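You operate a simulated robot arm through the tools that you are given. There is no shell and no other tool.

You are at the controls of a simulated robot arm. One attempt, no reset.

TASK
Swap the empty roll for red tape and wind it onto the coil.
Fine: empty roll on the free peg; whole length on; arm out with the new roll on it; turntable locked.

It is judged by the outcome, as a careful person would: the job done as asked, and still so three seconds after it is handed in. It fails if anything else is knocked over, pushed out of place, dropped, spilled or broken.

THE ROBOT
A 6-joint arm with a two-finger parallel gripper, fixed in place. Base frame: the origin is at the foot of the arm, x ahead of it, y to its left, z up; the work surface is at about z = 830. Readings come in mm, degrees, newtons and seconds.
With the tool pointing down near the work surface it reaches from about 260 to 680 mm from the base axis. Its first joint turns from -66.0 to 66.0 degrees. Payload 2.9 kg.
The TCP is the grasp point between the finger pads, 30 mm short of the fingertips. In the tool frame z runs along the fingers and y along their closing line. Largest opening 110 mm; finger width 20, thickness 10; the body of the gripper, 48 by 112 mm, starts 55 mm behind the TCP.
Orientation is that of the tool frame in the base frame, as a unit quaternion [x, y, z, w]. With the fingers straight down and closing along the base's y, the tool's x points along the base's -x, its y along +y and its z along -z.

THE INTERFACE
- The arm moves only by the tool drive_tool. Its argument "motion" is a list of rows, each a list of 3 entries, a list of its own where there are three numbers: the shift along the tool's x, y, z in mm, then the turn, a rotation vector about the tool's x, y, z in rad, then the gripper command, from -1 (fully open) to 1 (shut), values between in proportion. In form: [[[tx, ty, tz], [rx, ry, rz], gripper], ...]. A call has 1 to 20 rows; each row shifts and turns the commanded pose from where the row before left it, along the tool's axes as they then stand. Rows are played at 5 a second. More than 50 mm and 8.6 degrees between two rows, or a gripper value outside its range, and nothing of the call is played. Where a pose cannot be reached the arm comes as near as it can. A force on the tool above 40 N (or 10 N above the force at the start of the call, whichever is more), or a blocked arm, ends the call early, and 0.2 s more pass. The fingers move at their own pace (about 108 mm/s each) and stop on an object; they squeeze with about 37 N. The grip force told is the motor's: it shows also when the fingers shut on nothing. Time passes only in rows, and 0.2 s behind the last, so rows that do not move let the fingers close. It gives the time, the measured TCP pose, the force on the tool (base axes), the opening and the grip force at its end, in the units of the frame above (readings bear some noise), with the torque about the TCP (base axes, N m) and any sound that the robot's microphone picked up.
- Cameras (640 x 400 px; columns grow to the right, rows downward): "scene" is fixed at [70.1, 427.3, 1380.7]; the picture's right is [-0.83, -0.56, 0.00], its down [-0.34, 0.50, -0.79] and it looks along [0.45, -0.66, -0.61] (base axes); focal length 306 px, centre (320, 200). "wrist" rides on the gripper at [72, 17, -103] in the tool frame; the picture's right is [-0.23, 0.97, 0.00], its down [-0.76, -0.18, -0.62] and it looks along [-0.61, -0.14, 0.78] (tool axes); focal length 222 px, centre (320, 200). There is no depth. A picture from a camera that has moved, and an enlarged one, comes with that camera's place and axes in the base frame and with its lens.
- capture(camera): a new picture of that camera. No time passes.
- zoom(camera, box): a new picture of the part [left, top, right, bottom] of that camera's present view, enlarged. No time passes.
- sign_off(): hands the job in; it is judged then, once.

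Nothing tells you positions but the pictures and the camera data. Unless the task says otherwise, let go and move clear before handing in.

The tools are called after "Request:" as a command line: name --argument value ..., lists and objects as JSON in quotes. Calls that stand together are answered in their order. drive_tool: Moves the arm, as the interface text tells. Its arguments: {"type":"object","properties":{"motion":{"type":"array","items":{"type":"array"}}},"required":["motion"]} The other tools are called the same way: capture (camera) takes a picture; zoom (camera, box) takes an enlarged picture of a part of a camera's view; sign_off () hands the job in.

At the start:

```text
time: 0.0
ee_pos: [450.8, -66.7, 1172.0]
tool_rot: [0.0, 1.0, 0.0, 0.0]
contact_force: [-0.3, 0.2, -0.6]
wrist_torque: [0.03, -0.01, -0.01]
grip_width: 110.0
finger_force: 0.0
```

scene: 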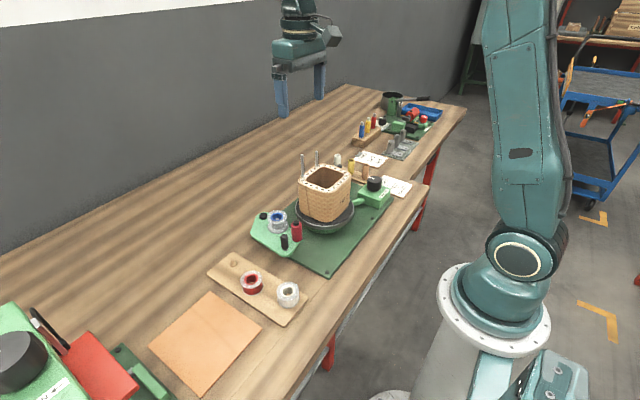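
wrist: 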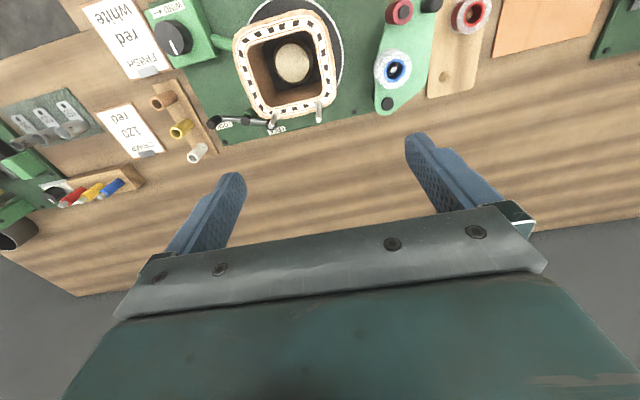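

I see a bench with a coil (a square basket-like form) on a turntable, a green arm with a roll on it, and a wooden board with red and white rolls. I'll take close-up views before moving anything.

Request:
zoom --camera "scene" --box '[200, 140, 420, 330]'

Request:
zoom --camera "scene" --box '[330, 80, 450, 220]'

Request:
zoom --camera "wrist" --box '[200, 0, 520, 170]'

Request:
zoom --camera "wrist" --box '[0, 0, 260, 200]'

```text
2.11 times, centred on (310, 235) of scene
camera zoom: at [70.1, 427.3, 1380.7], right [-0.83, -0.56, 0.0], down [-0.34, 0.5, -0.79], along [0.45, -0.66, -0.61], focal length 645 px, centre (341, 126)
```

zoom: 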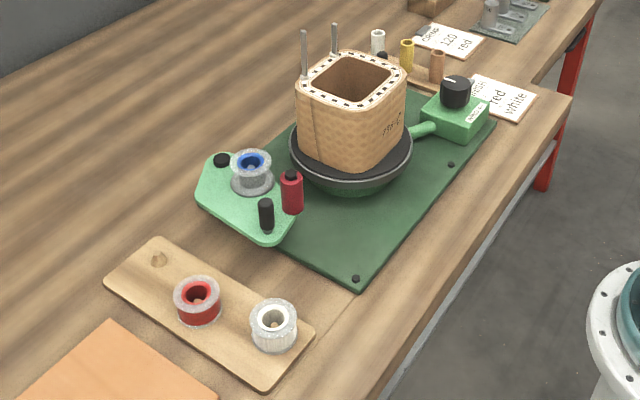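

```text
2.86 times, centred on (390, 150) of scene
camera zoom: at [70.1, 427.3, 1380.7], right [-0.83, -0.56, 0.0], down [-0.34, 0.5, -0.79], along [0.45, -0.66, -0.61], focal length 876 px, centre (120, 343)
```

zoom: 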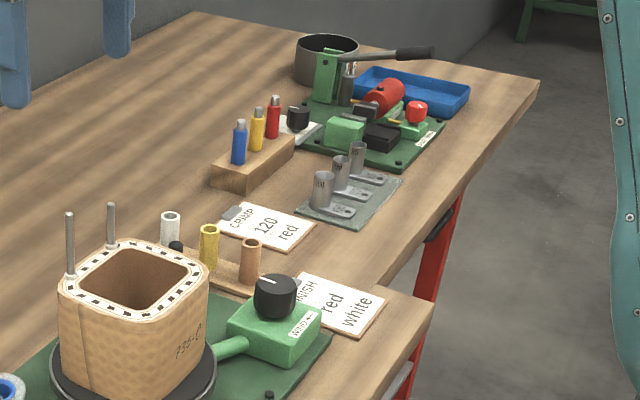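

```text
2.00 times, centred on (360, 85) of wrist
camera zoom: at [378.1, -48.6, 1275.8], right [0.23, 0.97, 0.0], down [0.76, -0.18, 0.62], along [0.61, -0.14, -0.78], focal length 444 px, centre (240, 430)
```

zoom: 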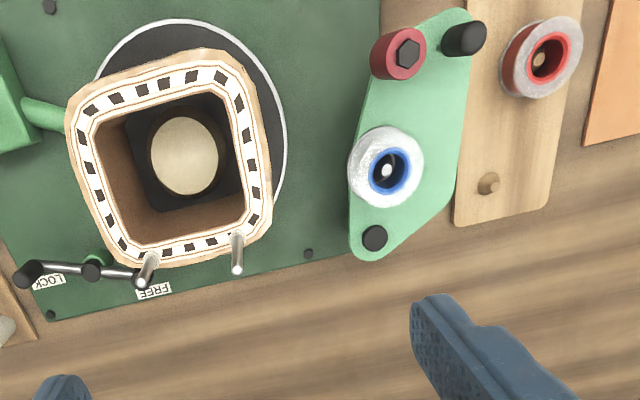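

```text
2.00 times, centred on (130, 100) of wrist
camera zoom: at [378.1, -48.6, 1275.8], right [0.23, 0.97, 0.0], down [0.76, -0.18, 0.62], along [0.61, -0.14, -0.78], focal length 444 px, centre (700, 400)
```

zoom: 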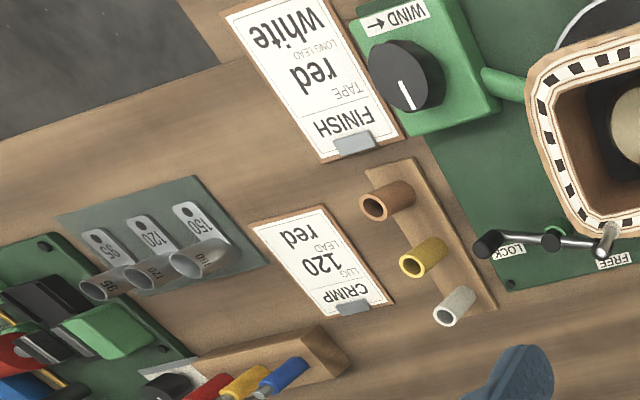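

The red roll, white roll and a free peg are on the wooden board. The empty (blue-cored) roll sits on the green swing arm, whose pivot is at about (503, 34). I'm moving over the arm for a closer look.

Request:
drive_tool --motion '[[[0, 27, 20], [0, 0, 0], -1], [[0, 27, 20], [0, 0, 0], -1], [[0, 27, 20], [0, 0, 0], -1], [[0, 26, 20], [0, 0, 0], -1], [[0, 0, 0], [0, 0, 0], -1]]'

Request:
capture --camera "wrist"

Request:
zoom --camera "wrist" --box '[180, 0, 460, 175]'

```text
time: 1.2
ee_pos: [453.0, 41.2, 1090.3]
tool_rot: [0.001, 1.0, 0.0, 0.0]
contact_force: [0.4, 0.0, 0.1]
wrist_torque: [-0.02, 0.0, -0.02]
grip_width: 109.8
finger_force: 0.0
```

```text
taken
camera wrist: at [380.0, 58.8, 1194.0], right [0.23, 0.97, 0.0], down [0.76, -0.18, 0.62], along [0.61, -0.14, -0.78], focal length 222 px, centre (320, 200)
```

wrist: 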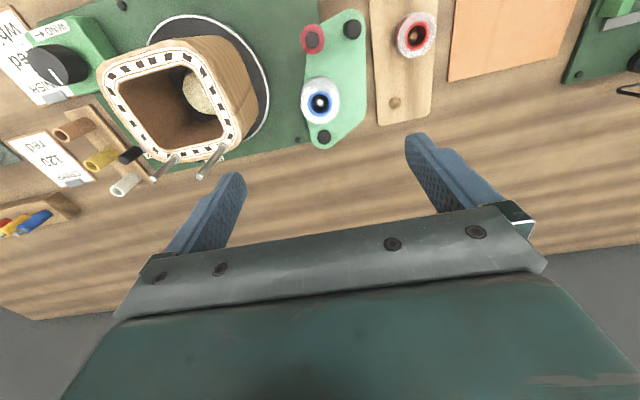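

```text
2.29 times, centred on (320, 88) of wrist
camera zoom: at [380.0, 58.8, 1194.0], right [0.23, 0.97, 0.0], down [0.76, -0.18, 0.62], along [0.61, -0.14, -0.78], focal length 508 px, centre (320, 457)
```

zoom: 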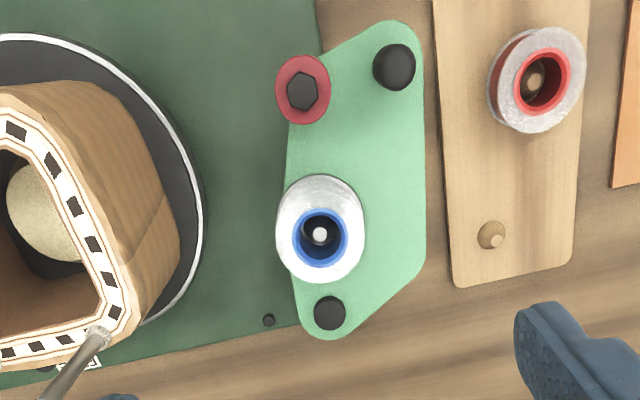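

The roll, roller, handle and pivot are clear from above. I'll zoom in on the side profile from the scene camera to get heights and shapes.

Request:
zoom --camera "scene" --box '[240, 190, 320, 260]'

Request:
zoom --camera "scene" --box '[200, 240, 310, 330]'

Request:
zoom --camera "scene" --box '[285, 140, 415, 250]'

Request:
zoom --camera "wrist" --box '[0, 0, 250, 180]'

```text
5.71 times, centred on (280, 225) of scene
camera zoom: at [70.1, 427.3, 1380.7], right [-0.83, -0.56, 0.0], down [-0.34, 0.5, -0.79], along [0.45, -0.66, -0.61], focal length 1751 px, centre (549, 57)
```

zoom: 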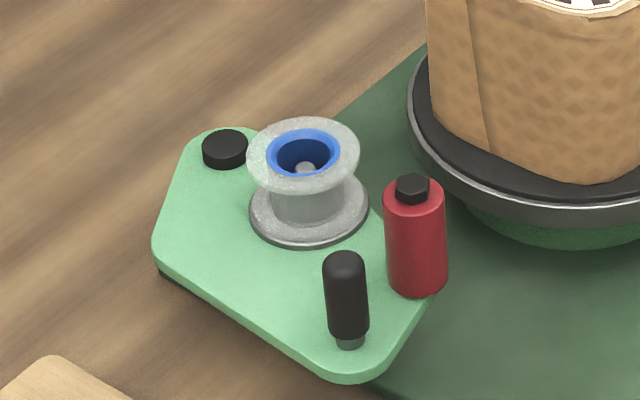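

```text
4.44 times, centred on (255, 285) of scene
camera zoom: at [70.1, 427.3, 1380.7], right [-0.83, -0.56, 0.0], down [-0.34, 0.5, -0.79], along [0.45, -0.66, -0.61], focal length 1362 px, centre (609, -178)
```

zoom: 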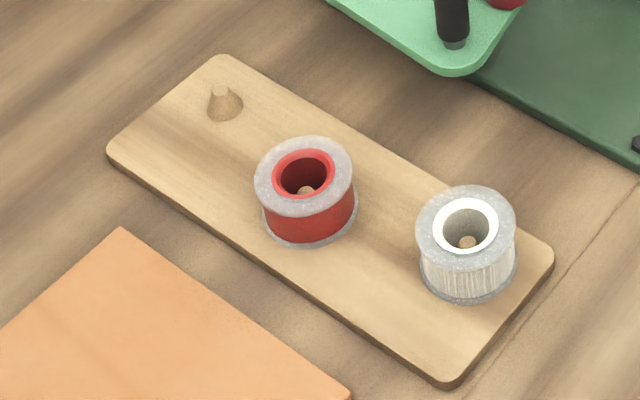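

```text
3.64 times, centred on (350, 195) of scene
camera zoom: at [70.1, 427.3, 1380.7], right [-0.83, -0.56, 0.0], down [-0.34, 0.5, -0.79], along [0.45, -0.66, -0.61], focal length 1114 px, centre (211, 218)
```

zoom: 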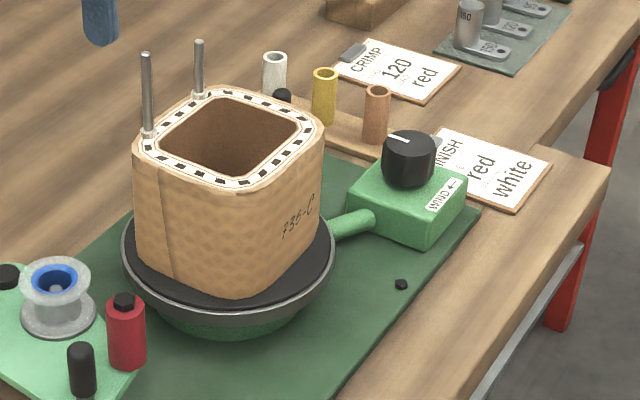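

```text
2.22 times, centred on (125, 90) of wrist
camera zoom: at [380.0, 58.8, 1194.0], right [0.23, 0.97, 0.0], down [0.76, -0.18, 0.62], along [0.61, -0.14, -0.78], focal length 494 px, centre (753, 444)
```

zoom: 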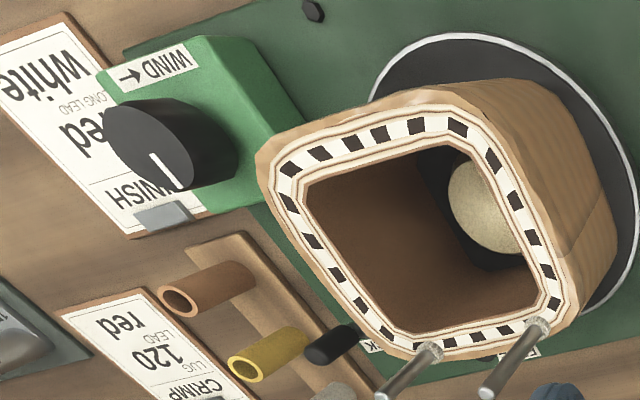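

I can see the swing arm, the boards and the coil well. The turntable lever and the WIND knob still need a closer look, so I'm raising the tool and moving over that side.

Request:
drive_tool --motion '[[[0, 0, -40], [0, 0, 0], -1], [[0, -40, 0], [0, 0, 0], -1], [[10, -40, 0], [0, 0, 0], -1], [[10, -40, 0], [0, 0, 0], -1], [[10, -40, 0], [0, 0, 0], -1], [[10, -40, 0], [0, 0, 0], -1], [[10, -40, 0], [0, 0, 0], -1], [[0, -30, 0], [0, 0, 0], -1], [[0, 0, 0], [0, 0, 0], -1]]'

Request:
capture --camera "wrist"

Request:
zoom --camera "wrist" --box '[200, 0, 460, 160]'

Request:
zoom --camera "scene" --box '[345, 165, 425, 225]'

```text
time: 3.2
ee_pos: [400.0, -230.0, 1131.9]
tool_rot: [-0.001, 1.0, 0.0, 0.0]
contact_force: [0.3, 0.2, -0.1]
wrist_torque: [-0.01, -0.03, -0.02]
grip_width: 110.1
finger_force: 0.0
```

```text
taken
camera wrist: at [328.2, -213.3, 1234.8], right [0.23, 0.97, 0.0], down [0.76, -0.18, 0.62], along [0.61, -0.14, -0.78], focal length 222 px, centre (320, 200)
```

wrist: 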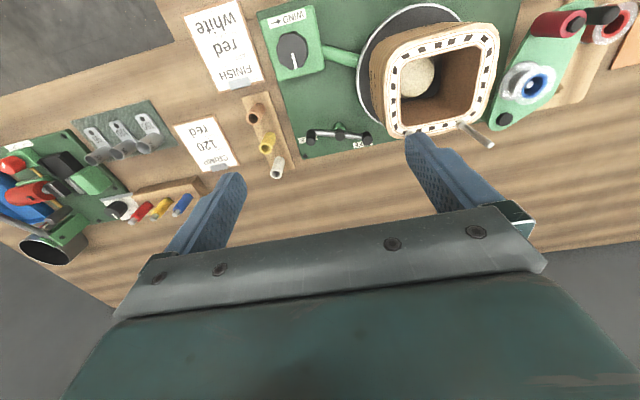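

```text
2.46 times, centred on (330, 80) of wrist
camera zoom: at [328.2, -213.3, 1234.8], right [0.23, 0.97, 0.0], down [0.76, -0.18, 0.62], along [0.61, -0.14, -0.78], focal length 547 px, centre (295, 495)
```

zoom: 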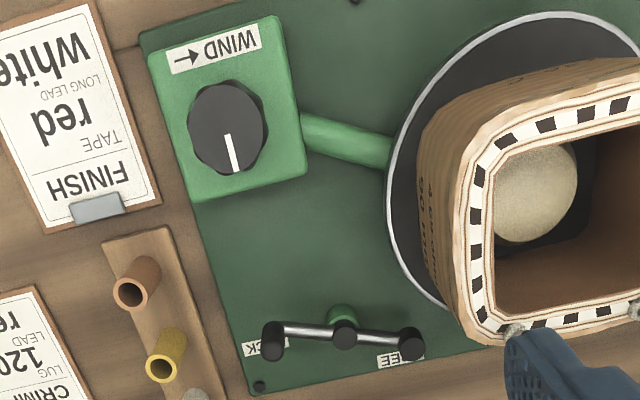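

```text
6.67 times, centred on (385, 195) of scene
camera zoom: at [70.2, 427.2, 1380.7], right [-0.83, -0.56, 0.0], down [-0.34, 0.5, -0.79], along [0.45, -0.66, -0.61], focal length 2043 px, centre (-113, 233)
```

zoom: 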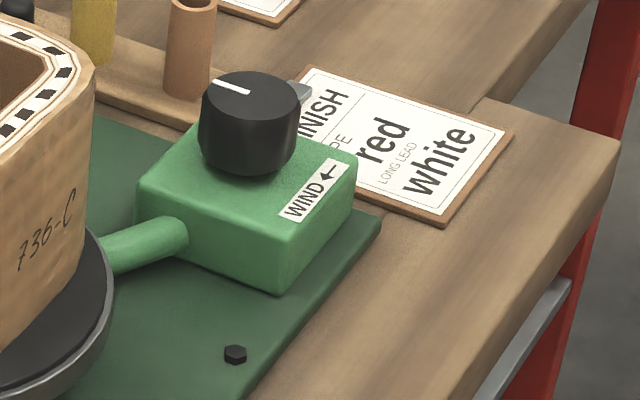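

The lever is a bar with a knob at each end near the LOCK and FREE labels, with its hub around (482, -214). The WIND knob is near (348, -258). I'm turning the wrist and lowering it to check the state of the lever.

Request:
drive_tool --motion '[[[0, 0, 0], [0, 0, -0.1428], -1], [[0, 0, 0], [0, 0, -0.1428], -1], [[0, 0, 0], [0, 0, -0.1428], -1], [[0, 0, 0], [0, 0, -0.1428], -1], [[0, 0, 0], [0, 0, -0.1428], -1], [[0, 0, 0], [0, 0, -0.1428], -1], [[0, 0, 0], [0, 0, -0.1428], -1], [[0, 0, 0], [0, 0, -0.1428], -1], [[0, 0, 0], [0, 0, -0.1428], -1], [[0, 0, 0], [0, 0, -0.1428], -1], [[0, 0, 0], [0, 0, -0.1428], -1], [[-2.5, -20, 30], [0, 0, 0], -1], [[-2.5, -20, 30], [0, 0, 0], -1], [[-2.5, -20, 30], [0, 0, 0], -1], [[-2.5, -20, 30], [0, 0, 0], -1], [[0, 0, 0], [0, 0, 0], -1]]'

Request:
capture --camera "wrist"

Request:
zoom --camera "wrist" --box '[200, 20, 440, 170]'

```text
time: 6.6
ee_pos: [482.0, -218.8, 1012.4]
tool_rot: [0.707, -0.707, 0.0, 0.0]
contact_force: [0.7, 0.3, -0.6]
wrist_torque: [-0.04, 0.0, -0.02]
grip_width: 110.1
finger_force: 0.0
```

```text
taken
camera wrist: at [464.8, -291.2, 1115.6], right [-0.97, 0.23, 0.0], down [0.18, 0.76, 0.62], along [0.14, 0.61, -0.78], focal length 222 px, centre (320, 200)
```

wrist: 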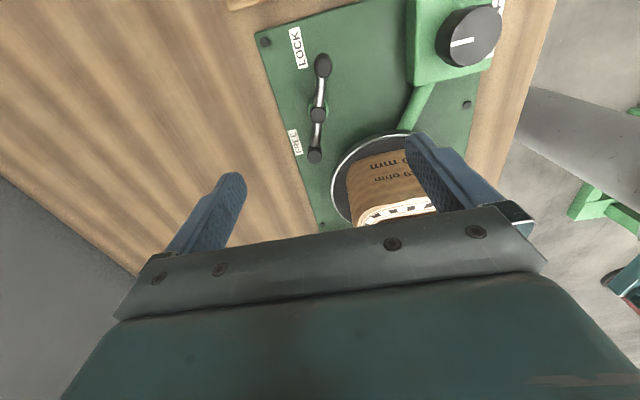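

```text
2.67 times, centred on (320, 95) of wrist
camera zoom: at [464.8, -291.2, 1115.6], right [-0.97, 0.23, 0.0], down [0.18, 0.76, 0.62], along [0.14, 0.61, -0.78], focal length 592 px, centre (320, 480)
```

zoom: 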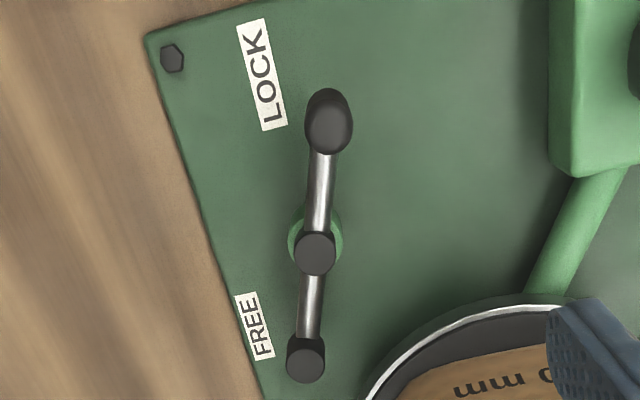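

The LOCK end carries a taller black handle and the other end is a low cap. I want a lower side view of the lever to understand how it moves, so I'm backing off and tilting the wrist camera.

Request:
drive_tool --motion '[[[28.3, 0, 14], [0, 0, 0], -1], [[28.3, 0, 14], [0, 0, 0], -1], [[28.3, 0, 14], [0, 0, 0], -1], [[28.3, 0, 14], [0, 0, 0], -1], [[0, 0, 0], [0, -0.149, 0], -1], [[0, 0, 0], [0, -0.149, 0], -1], [[0, 0, 0], [0, -0.149, 0], -1], [[0, 0, 0], [0, -0.149, 0], -1], [[0, 0, 0], [0, 0, 0], -1]]'

Request:
capture --camera "wrist"

Request:
zoom --camera "wrist" --box '[220, 60, 440, 200]'

```text
time: 8.6
ee_pos: [402.3, -295.1, 948.4]
tool_rot: [-0.675, 0.677, 0.207, 0.209]
contact_force: [-0.1, 0.9, 0.3]
wrist_torque: [0.0, 0.0, -0.01]
grip_width: 109.7
finger_force: 0.1
out of reach, approached as far as the arm can: row 7, 8
```

```text
taken
camera wrist: at [384.7, -413.5, 992.9], right [-0.97, 0.19, 0.13], down [0.18, 0.28, 0.94], along [0.14, 0.94, -0.31], focal length 222 px, centre (320, 200)
```

wrist: 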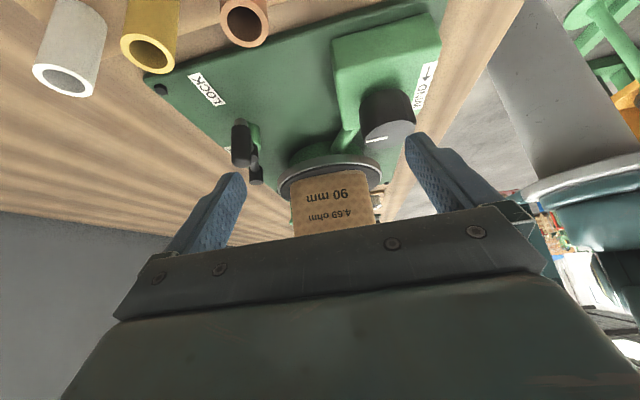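

```text
2.86 times, centred on (330, 130) of wrist
camera zoom: at [384.7, -413.5, 992.9], right [-0.97, 0.19, 0.13], down [0.18, 0.28, 0.94], along [0.14, 0.94, -0.31], focal length 635 px, centre (291, 400)
```

zoom: 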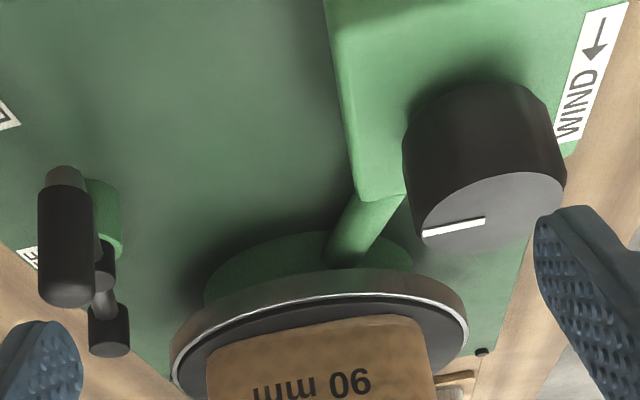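

The lever swings about a vertical hub: its tall handle is at the LOCK end, and the WIND arrow reads as clockwise seen from above. The last pose was partly out of reach, so I'm backing toward the robot and returning to vertical.

Request:
drive_tool --motion '[[[-20.4, 26.7, -6.3], [0, 0, 0], -1], [[-20.4, 26.7, -6.3], [0, 0, 0], -1], [[-20.4, 26.7, -6.3], [0, 0, 0], -1], [[0, 0, 0], [0, 0.149, 0], -1], [[0, 0, 0], [0, 0.149, 0], -1], [[0, 0, 0], [0, 0.149, 0], -1], [[0, 0, 0], [0, 0.149, 0], -1], [[0, 0, 0], [0, 0, 0], -1]]'

Request:
capture --camera "wrist"

```text
time: 10.4
ee_pos: [324.4, -256.6, 999.3]
tool_rot: [-0.707, 0.707, 0.0, -0.001]
contact_force: [-0.6, 0.4, -0.2]
wrist_torque: [0.0, -0.02, 0.01]
grip_width: 110.1
finger_force: 0.0
```

```text
taken
camera wrist: at [305.9, -327.6, 1102.0], right [-0.97, 0.23, 0.0], down [0.18, 0.76, 0.62], along [0.14, 0.61, -0.78], focal length 222 px, centre (320, 200)
```

wrist: 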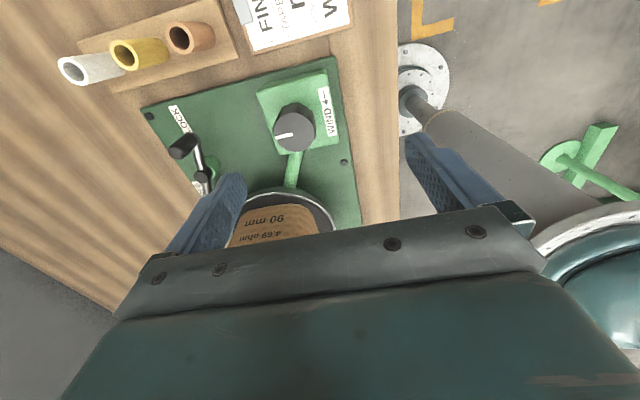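

The commanded pose is understood again. I'm raising the tool, turning back so the fingers close along y, and travelling over the coil to the empty roll.

Request:
drive_tool --motion '[[[0, 0, -37], [0, 0, 0.1428], -1], [[0, 0, -37], [0, 0, 0.1428], -1], [[0, 0, -37], [0, 0, 0.1428], -1], [[0, 0, 0], [0, 0, 0.1428], -1], [[0, 0, 0], [0, 0, 0.1428], -1], [[0, 0, 0], [0, 0, 0.1428], -1], [[0, 0, 0], [0, 0, 0.1428], -1], [[0, 0, 0], [0, 0, 0.1428], -1], [[0, 0, 0], [0, 0, 0.1428], -1], [[0, 0, 0], [0, 0, 0.1428], -1], [[0, 0, 0], [0, 0, 0.1428], -1], [[-16, 37, 0], [0, 0, 0], -1], [[-16, 37, 0], [0, 0, 0], -1], [[-16, 37, 0], [0, 0, 0], -1], [[-16, 37, 0], [0, 0, 0], -1], [[-16, 37, 0], [0, 0, 0], -1], [[-16, 37, 0], [0, 0, 0], -1], [[-16, 37, 0], [0, 0, 0], -1], [[-16, 37, 0], [0, 0, 0], -1], [[0, 0, 0], [0, 0, 0], -1]]'

Request:
drive_tool --motion '[[[0, 0, 35], [0, 0, 0], -1], [[0, 0, 35], [0, 0, 0], -1], [[0, 0, 20], [0, 0, 0], -1], [[0, 0, 0], [0, 0, 0], -1]]'

Request:
capture --camera "wrist"

Request:
zoom --camera "wrist" --box '[240, 60, 400, 160]'

```text
time: 14.6
ee_pos: [451.6, 40.8, 1106.4]
tool_rot: [0.0, 1.0, 0.001, 0.0]
contact_force: [-0.1, 0.9, -0.8]
wrist_torque: [0.0, 0.0, -0.01]
grip_width: 109.7
finger_force: 0.0
```

```text
time: 15.6
ee_pos: [451.4, 38.6, 1018.2]
tool_rot: [0.0, 1.0, 0.0, 0.0]
contact_force: [0.5, 0.7, -0.4]
wrist_torque: [0.0, 0.0, -0.01]
grip_width: 110.0
finger_force: 0.1
```

```text
taken
camera wrist: at [378.9, 56.8, 1121.1], right [0.23, 0.97, 0.0], down [0.76, -0.18, 0.62], along [0.61, -0.14, -0.78], focal length 222 px, centre (320, 200)
```

wrist: 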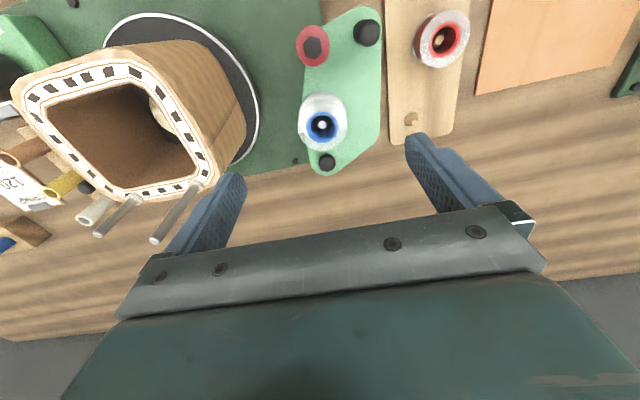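

```text
4.00 times, centred on (320, 110) of wrist
camera zoom: at [378.9, 56.8, 1121.1], right [0.23, 0.97, 0.0], down [0.76, -0.18, 0.62], along [0.61, -0.14, -0.78], focal length 888 px, centre (320, 560)
```

zoom: 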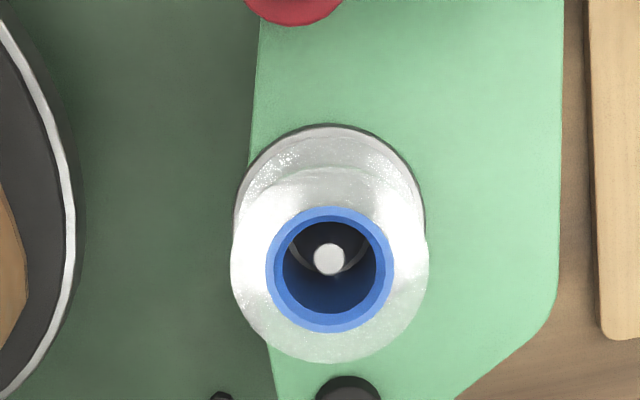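

The roll's top is at about (452, 42, 922), and there seems to be a slightly wider disc under it. I'm zooming in further to settle the heights of the flanges and plate.

Request:
zoom --camera "scene" --box '[262, 200, 302, 232]'

Request:
zoom --camera "scene" --box '[236, 262, 276, 302]'

Request:
zoom --camera "wrist" --box '[380, 0, 500, 140]'

```text
12.50 times, centred on (282, 216) of scene
camera zoom: at [70.1, 427.3, 1380.7], right [-0.83, -0.56, 0.0], down [-0.34, 0.5, -0.79], along [0.45, -0.66, -0.61], focal length 3831 px, centre (795, 0)
```

zoom: 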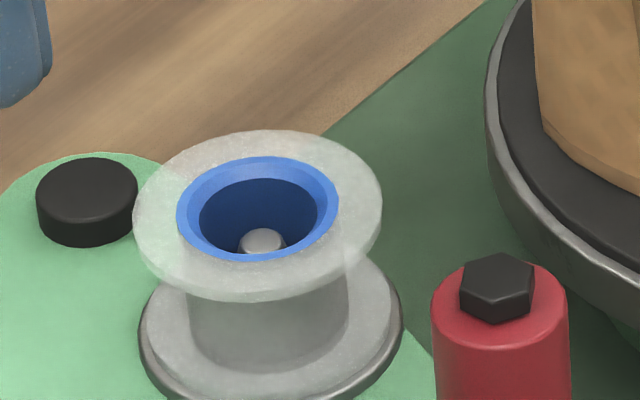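

```text
10.00 times, centred on (256, 282) of scene
camera zoom: at [70.1, 427.3, 1380.7], right [-0.83, -0.56, 0.0], down [-0.34, 0.5, -0.79], along [0.45, -0.66, -0.61], focal length 3065 px, centre (960, -620)
```

zoom: 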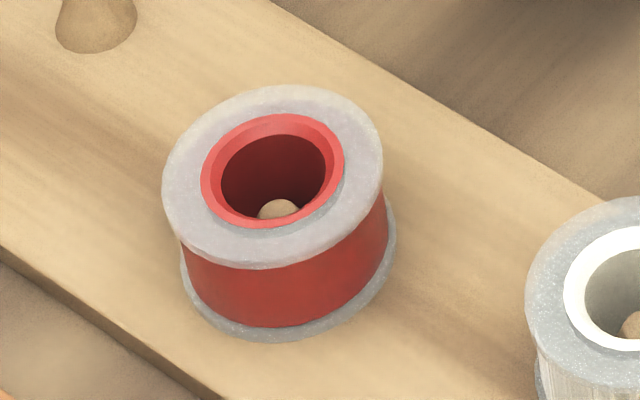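

```text
2.86 times, centred on (440, 70) of wrist
camera zoom: at [378.9, 56.8, 1121.1], right [0.23, 0.97, 0.0], down [0.76, -0.18, 0.62], along [0.61, -0.14, -0.78], focal length 635 px, centre (-23, 571)
```

zoom: 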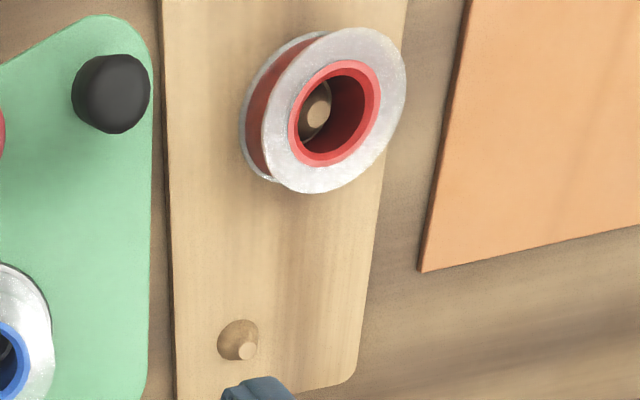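

The empty roll is 46 mm across and sits on a slightly wider platter, with its top at about 923. I'm centring over it with the opening at 70 mm and descending partway to check alignment.

Request:
drive_tool --motion '[[[-0.5, 2.2, 0], [0, 0, 0], -0.27], [[0, 0, 35], [0, 0, 0], -0.27], [[0, 0, 30], [0, 0, 0], -0.27], [[0, 0, 0], [0, 0, 0], -0.27]]'

Request:
capture --camera "wrist"

Request:
zoom --camera "scene" --box '[230, 150, 330, 250]'

```text
time: 16.6
ee_pos: [451.6, 42.5, 954.4]
tool_rot: [-0.001, 1.0, 0.0, 0.0]
contact_force: [0.0, 0.2, -0.6]
wrist_torque: [0.01, 0.0, -0.02]
grip_width: 69.8
finger_force: 0.1
```

```text
taken
camera wrist: at [378.6, 59.9, 1056.5], right [0.23, 0.97, 0.0], down [0.76, -0.18, 0.62], along [0.61, -0.14, -0.78], focal length 222 px, centre (320, 200)
```

wrist: 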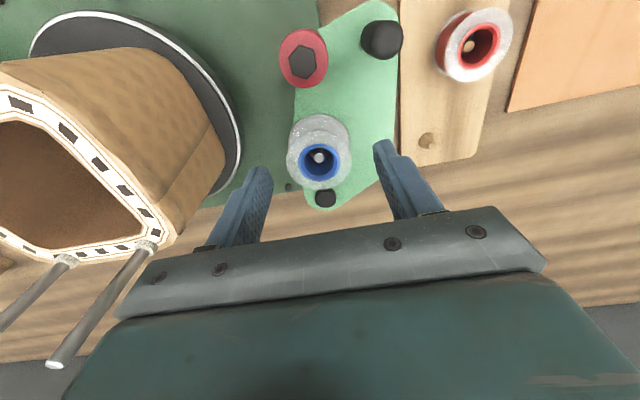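

```text
4.00 times, centred on (280, 200) of scene
camera zoom: at [70.1, 427.3, 1380.7], right [-0.83, -0.56, 0.0], down [-0.34, 0.5, -0.79], along [0.45, -0.66, -0.61], focal length 1226 px, centre (480, 200)
```

zoom: 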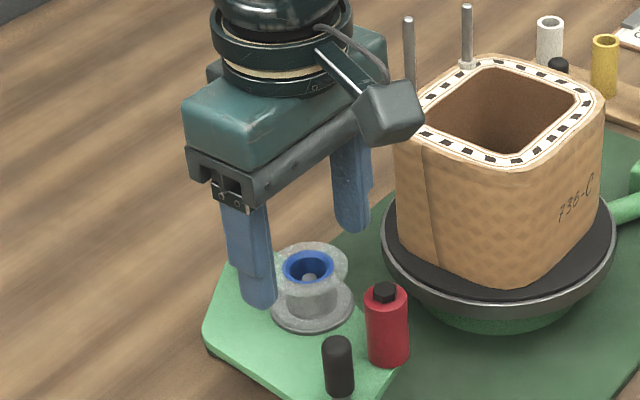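

Alignment looks good. I'm lowering so the fingertips sit just above the platter and then closing on the empty roll.

Request:
drive_tool --motion '[[[0, 0, 14], [0, 0, 0], -0.27], [[0, 0, 12], [0, 0, 0], -0.27], [[0, 0, 0], [0, 0, 0], -0.27]]'

Request:
zoom --camera "scene" --box '[240, 170, 320, 250]'

Request:
zoom --camera "wrist" --box '[220, 80, 420, 220]'

```text
time: 17.4
ee_pos: [451.4, 41.9, 927.8]
tool_rot: [0.0, 1.0, 0.0, 0.0]
contact_force: [0.0, 0.0, 0.1]
wrist_torque: [-0.01, -0.03, 0.0]
grip_width: 69.8
finger_force: 0.1
```

```text
5.00 times, centred on (280, 210) of scene
camera zoom: at [70.1, 427.3, 1380.7], right [-0.83, -0.56, 0.0], down [-0.34, 0.5, -0.79], along [0.45, -0.66, -0.61], focal length 1532 px, centre (520, 150)
```

zoom: 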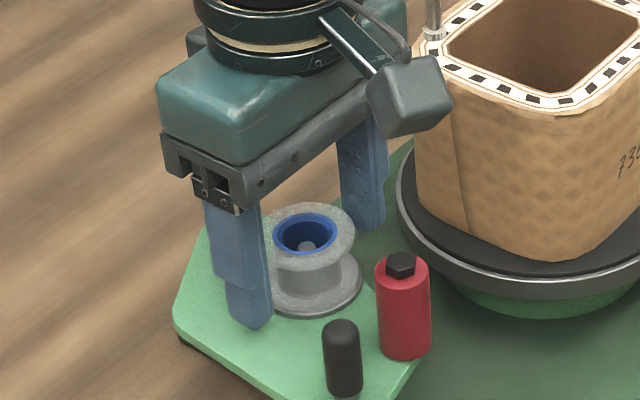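

```text
2.86 times, centred on (320, 150) of wrist
camera zoom: at [379.4, 59.1, 1030.5], right [0.23, 0.97, 0.0], down [0.76, -0.18, 0.62], along [0.61, -0.14, -0.78], focal length 635 px, centre (320, 343)
```

zoom: 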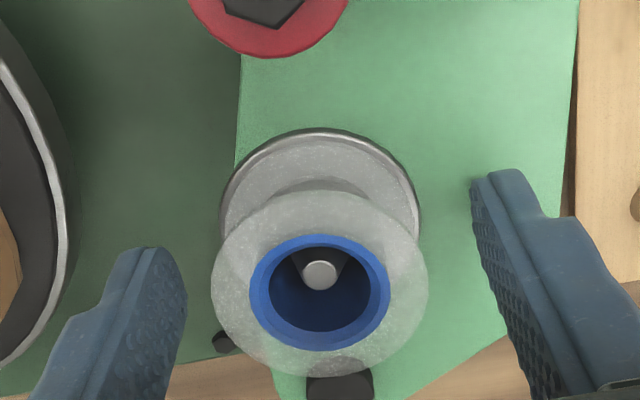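

Request:
drive_tool --motion '[[[0, 0, 0], [0, 0, 0], 0.5], [[0, 0, 0], [0, 0, 0], 0.5], [[0, 0, 0], [0, 0, 0], 0.5]]'

Request:
zoom --camera "wrist" --box '[220, 80, 420, 220]'

```text
time: 18.2
ee_pos: [452.3, 40.0, 926.9]
tool_rot: [0.0, 1.0, 0.0, 0.001]
contact_force: [-0.9, 0.3, 0.4]
wrist_torque: [0.0, 0.01, -0.03]
grip_width: 44.4
finger_force: 36.7
```

```text
2.86 times, centred on (320, 150) of wrist
camera zoom: at [379.5, 59.1, 1030.8], right [0.23, 0.97, 0.0], down [0.76, -0.18, 0.62], along [0.61, -0.14, -0.78], focal length 635 px, centre (320, 343)
```

zoom: 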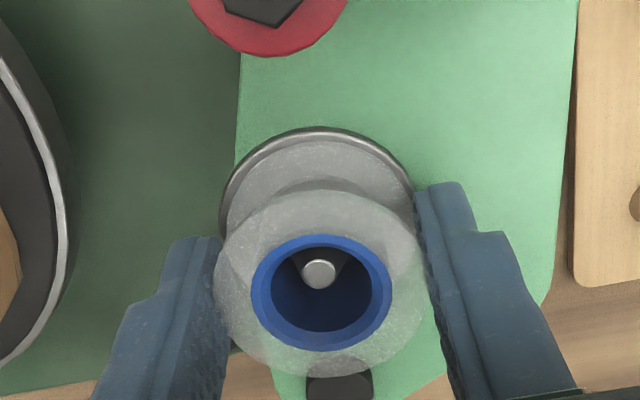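

The roll is held at 44.4 mm. I'm lifting it straight up off the spindle.

Request:
drive_tool --motion '[[[0, 0, -6], [0, 0, 0], 0.5], [[0, 0, -10], [0, 0, 0], 0.5], [[0, 0, -15], [0, 0, 0], 0.5], [[0, 0, -20], [0, 0, 0], 0.5], [[0, 0, -20], [0, 0, 0], 0.5], [[0, 0, 0], [0, 0, 0], 0.5]]'

Request:
zoom --camera "wrist" --box '[220, 20, 500, 220]'

Request:
zoom --camera "scene" --box '[230, 140, 330, 250]'

```text
time: 19.6
ee_pos: [450.2, 41.4, 1000.4]
tool_rot: [0.0, 1.0, 0.0, 0.0]
contact_force: [0.1, 0.2, -1.1]
wrist_torque: [-0.03, 0.01, 0.01]
grip_width: 44.1
finger_force: 36.5
```

```text
2.00 times, centred on (360, 120) of wrist
camera zoom: at [378.0, 58.3, 1103.7], right [0.23, 0.97, 0.0], down [0.76, -0.18, 0.62], along [0.61, -0.14, -0.78], focal length 444 px, centre (240, 360)
```

zoom: 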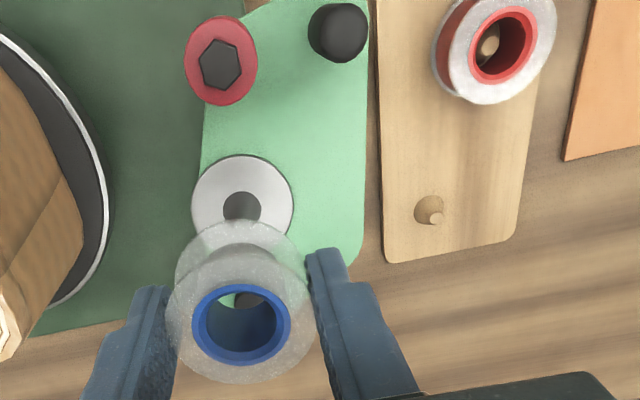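

```text
3.64 times, centred on (280, 195) of scene
camera zoom: at [70.1, 427.3, 1380.7], right [-0.83, -0.56, 0.0], down [-0.34, 0.5, -0.79], along [0.45, -0.66, -0.61], focal length 1114 px, centre (466, 218)
```

zoom: 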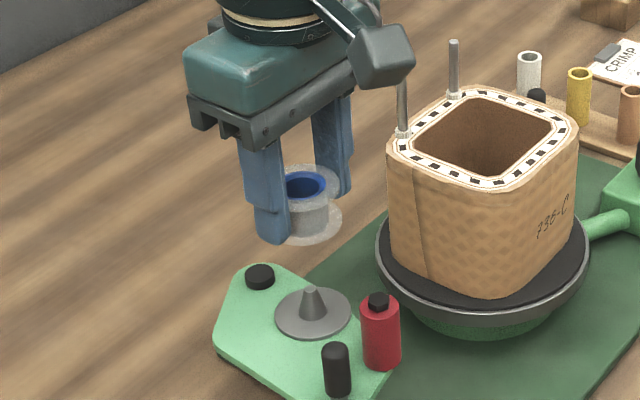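

The empty roll is off; the spindle is a cone on a platter, which makes centring easier. I'm moving above the free peg on the wooden board.

Request:
drive_tool --motion '[[[-12.6, 26.8, 0], [0, 0, 0], 0.5], [[-12.6, 26.8, 0], [0, 0, 0], 0.5], [[-12.6, 26.8, 0], [0, 0, 0], 0.5], [[-12.6, 26.8, 0], [0, 0, 0], 0.5], [[0, 0, 0], [0, 0, 0], 0.5]]'

Request:
zoom --camera "wrist" --box '[240, 60, 400, 200]'

Request:
zoom --camera "scene" --box '[200, 160, 320, 290]'

```text
time: 20.8
ee_pos: [499.7, 149.8, 998.1]
tool_rot: [0.0, 1.0, -0.001, 0.0]
contact_force: [0.1, -0.8, 0.2]
wrist_torque: [-0.01, 0.01, -0.01]
grip_width: 44.3
finger_force: 37.1
```

```text
2.86 times, centred on (320, 130) of wrist
camera zoom: at [427.1, 167.3, 1101.2], right [0.23, 0.97, 0.0], down [0.76, -0.18, 0.62], along [0.61, -0.14, -0.78], focal length 635 px, centre (320, 400)
```

zoom: 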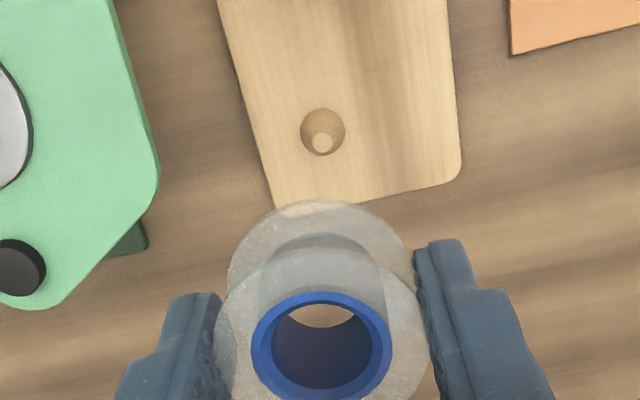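

```text
3.08 times, centred on (260, 225) of scene
camera zoom: at [70.1, 427.3, 1380.7], right [-0.83, -0.56, 0.0], down [-0.34, 0.5, -0.79], along [0.45, -0.66, -0.61], focal length 943 px, centre (505, 123)
```

zoom: 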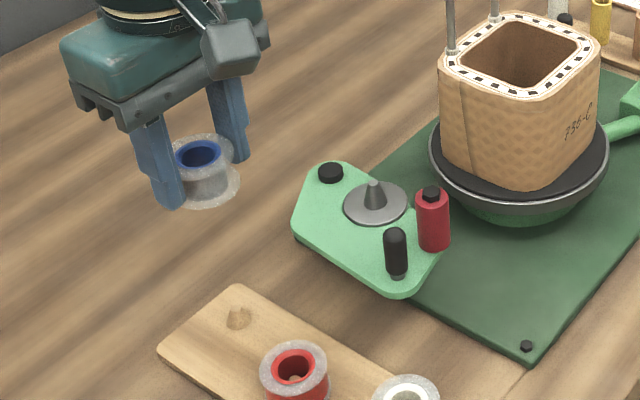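

The peg is visible just in front of the held roll; it's about 2 mm farther out in x. I'm correcting and descending close above the peg.

Request:
drive_tool --motion '[[[-2, 0.2, 0], [0, 0, 0], 0.5], [[0, 0, 30], [0, 0, 0], 0.5], [[0, 0, 30], [0, 0, 0], 0.5], [[0, 0, 30], [0, 0, 0], 0.5], [[0, 0, 24], [0, 0, 0], 0.5], [[0, 0, 0], [0, 0, 0], 0.5]]'

Request:
zoom --camera "wrist" --box '[240, 60, 400, 200]'

Request:
zoom --camera "scene" --box '[200, 210, 280, 290]'

```text
time: 22.2
ee_pos: [501.0, 150.4, 884.4]
tool_rot: [0.0, 1.0, 0.0, 0.0]
contact_force: [-0.7, 0.9, -0.4]
wrist_torque: [0.02, 0.01, -0.01]
grip_width: 44.4
finger_force: 36.8
```

```text
2.86 times, centred on (320, 130) of wrist
camera zoom: at [428.8, 168.1, 987.7], right [0.23, 0.97, 0.0], down [0.76, -0.18, 0.62], along [0.61, -0.14, -0.78], focal length 635 px, centre (320, 400)
```

zoom: 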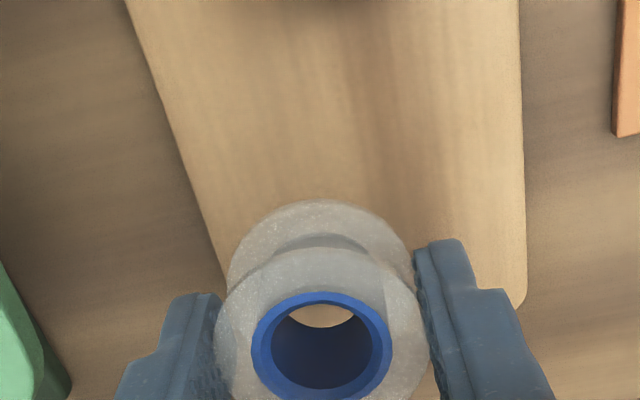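

```text
5.00 times, centred on (240, 250) of scene
camera zoom: at [70.2, 427.3, 1380.7], right [-0.83, -0.56, 0.0], down [-0.34, 0.5, -0.79], along [0.45, -0.66, -0.61], focal length 1532 px, centre (720, -50)
```

zoom: 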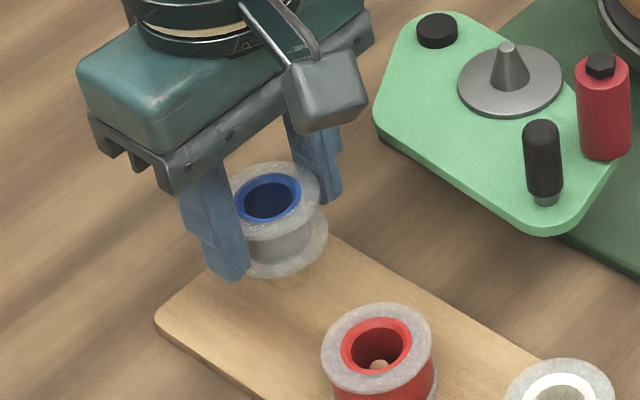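

Request:
drive_tool --motion '[[[0, 0, 4], [0, 0, 0], 0.5], [[0, 0, 4], [0, 0, 0], 0.5], [[0, 0, 3], [0, 0, 0], 0.5], [[0, 0, 0], [0, 0, 0], 0.5]]'

Request:
zoom --camera "scene" --box '[205, 220, 265, 280]'

Request:
zoom --camera "wrist" --box '[240, 60, 400, 200]'

```text
time: 23.2
ee_pos: [504.3, 148.3, 874.3]
tool_rot: [0.0, 1.0, 0.0, 0.0]
contact_force: [-0.3, 0.0, -1.4]
wrist_torque: [0.01, 0.01, 0.03]
grip_width: 44.3
finger_force: 36.9
```

```text
6.67 times, centred on (235, 250) of scene
camera zoom: at [70.1, 427.3, 1380.7], right [-0.83, -0.56, 0.0], down [-0.34, 0.5, -0.79], along [0.45, -0.66, -0.61], focal length 2043 px, centre (887, -133)
```

zoom: 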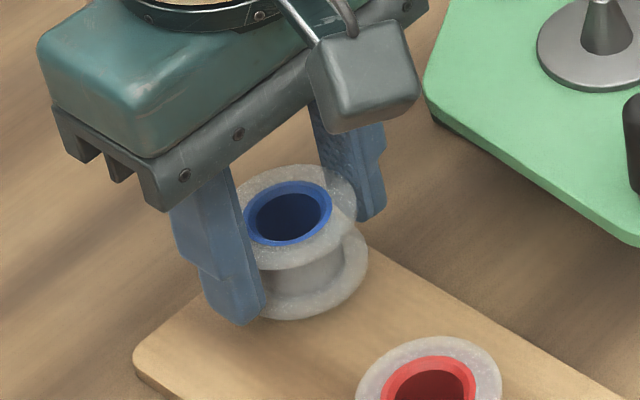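

```text
2.86 times, centred on (320, 130) of wrist
camera zoom: at [431.0, 166.6, 977.3], right [0.23, 0.97, 0.0], down [0.76, -0.18, 0.62], along [0.61, -0.14, -0.78], focal length 635 px, centre (320, 400)
```

zoom: 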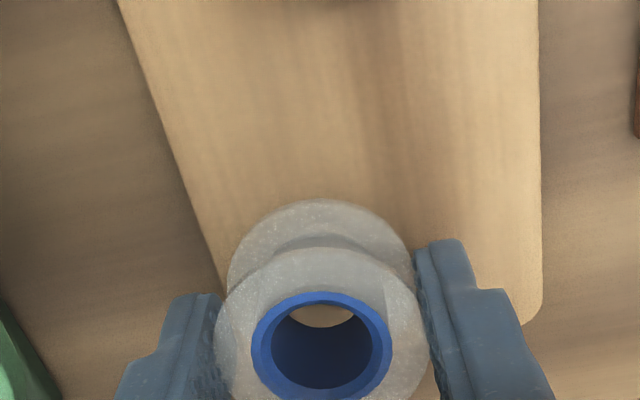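

Request:
drive_tool --motion '[[[0, 0, 0], [0, 0, 0], 0.5]]'

Request:
capture --camera "wrist"

```text
time: 23.6
ee_pos: [503.9, 149.6, 874.4]
tool_rot: [-0.001, 1.0, 0.001, 0.0]
contact_force: [-0.5, -0.8, 0.0]
wrist_torque: [0.0, -0.03, 0.01]
grip_width: 44.3
finger_force: 37.0
```

```text
taken
camera wrist: at [430.9, 166.7, 977.3], right [0.23, 0.97, 0.0], down [0.76, -0.18, 0.62], along [0.61, -0.14, -0.78], focal length 222 px, centre (320, 200)
```

wrist: 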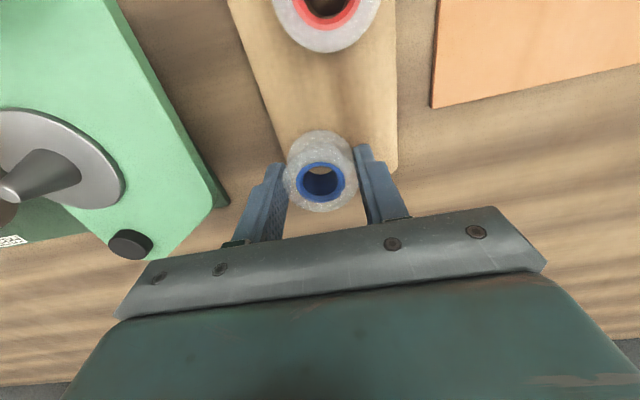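

Request:
drive_tool --motion '[[[1.2, 0.6, 2], [0, 0, 0], 0.5], [[0, 0, 2], [0, 0, 0], 0.5], [[0, 0, 0], [0, 0, 0], 0.5]]'

Request:
zoom --camera "scene" --box '[205, 220, 265, 280]'

Request:
zoom --camera "wrist" --box '[240, 100, 400, 220]'

```text
time: 24.4
ee_pos: [501.6, 150.0, 868.9]
tool_rot: [0.0, 1.0, 0.0, 0.0]
contact_force: [-0.4, 0.5, 0.2]
wrist_torque: [-0.03, 0.0, -0.02]
grip_width: 44.4
finger_force: 36.9
```

```text
6.67 times, centred on (235, 250) of scene
camera zoom: at [70.1, 427.3, 1380.7], right [-0.83, -0.56, 0.0], down [-0.34, 0.5, -0.79], along [0.45, -0.66, -0.61], focal length 2043 px, centre (887, -133)
```

zoom: 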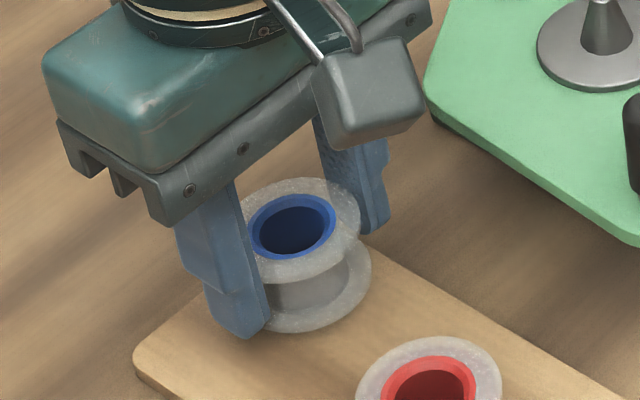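

```text
3.33 times, centred on (320, 160) of wrist
camera zoom: at [429.5, 167.5, 972.5], right [0.23, 0.97, 0.0], down [0.76, -0.18, 0.62], along [0.61, -0.14, -0.78], focal length 740 px, centre (320, 333)
```

zoom: 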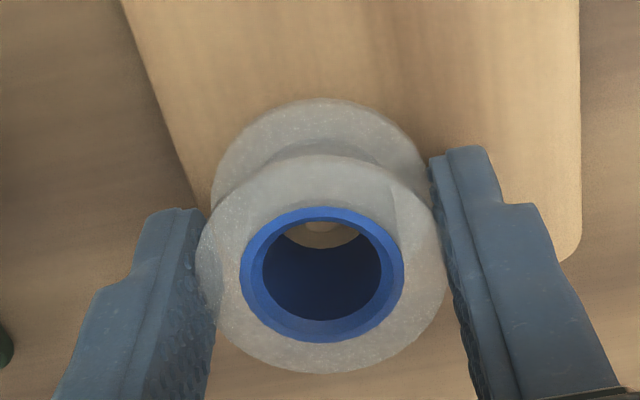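

Request:
drive_tool --motion '[[[0, 0, 2], [0, 0, 0], 0.5], [[0, 0, 2], [0, 0, 0], 0.5], [[0, 0, 0], [0, 0, 0], 0.5]]'

Request:
zoom --camera "scene" --box '[205, 220, 265, 280]'

Request:
zoom --camera "wrist" --box '[240, 100, 400, 220]'

```text
time: 25.2
ee_pos: [502.6, 150.9, 865.1]
tool_rot: [0.0, 1.0, 0.0, 0.0]
contact_force: [0.1, -0.1, -0.5]
wrist_torque: [-0.01, -0.01, -0.03]
grip_width: 44.4
finger_force: 37.3
```

```text
6.67 times, centred on (235, 250) of scene
camera zoom: at [70.1, 427.3, 1380.7], right [-0.83, -0.56, 0.0], down [-0.34, 0.5, -0.79], along [0.45, -0.66, -0.61], focal length 2043 px, centre (887, -133)
```

zoom: 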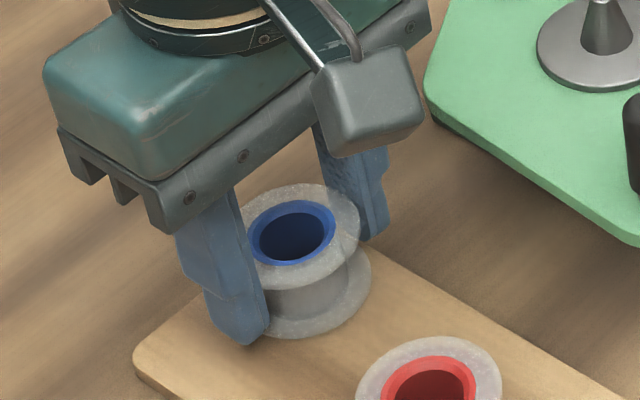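

```text
3.33 times, centred on (320, 160) of wrist
camera zoom: at [430.1, 167.7, 969.2], right [0.23, 0.97, 0.0], down [0.76, -0.18, 0.62], along [0.61, -0.14, -0.78], focal length 740 px, centre (320, 333)
```

zoom: 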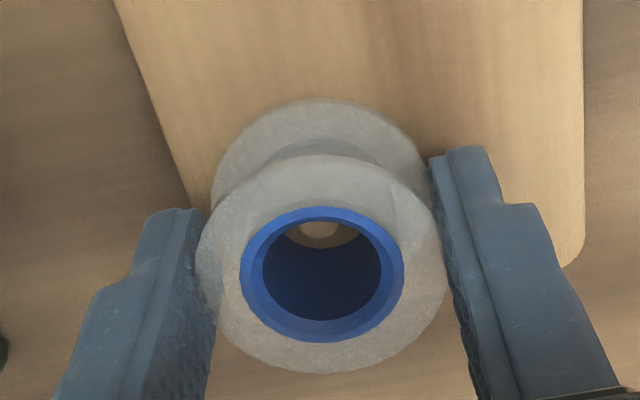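

Request:
drive_tool --motion '[[[0, 0, 1.5], [0, 0, 0], 0.5], [[0, 0, 1.5], [0, 0, 0], 0.5], [[0, 0, 0], [0, 0, 0], 0.5]]'

Request:
zoom --camera "scene" --box '[205, 220, 265, 280]'

Request:
zoom --camera "wrist" --box '[240, 100, 400, 220]'

```text
time: 26.0
ee_pos: [501.2, 149.7, 863.8]
tool_rot: [0.0, 1.0, 0.0, 0.001]
contact_force: [-1.3, 1.1, 8.1]
wrist_torque: [0.03, 0.14, -0.03]
grip_width: 44.2
finger_force: 37.1
```

```text
6.67 times, centred on (235, 250) of scene
camera zoom: at [70.0, 427.2, 1380.7], right [-0.83, -0.56, 0.0], down [-0.34, 0.5, -0.79], along [0.45, -0.66, -0.61], focal length 2043 px, centre (887, -133)
```

zoom: 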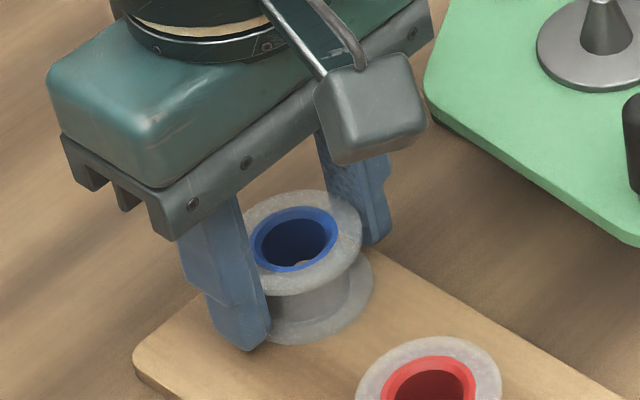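

```text
3.33 times, centred on (320, 160) of wrist
camera zoom: at [429.5, 167.6, 966.5], right [0.23, 0.97, 0.0], down [0.76, -0.18, 0.62], along [0.61, -0.14, -0.78], focal length 740 px, centre (320, 333)
```

zoom: 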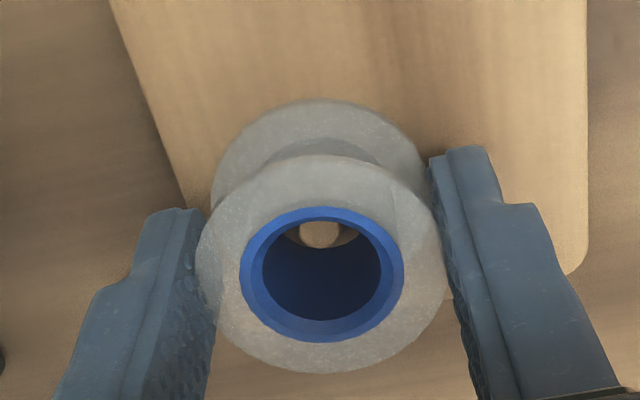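

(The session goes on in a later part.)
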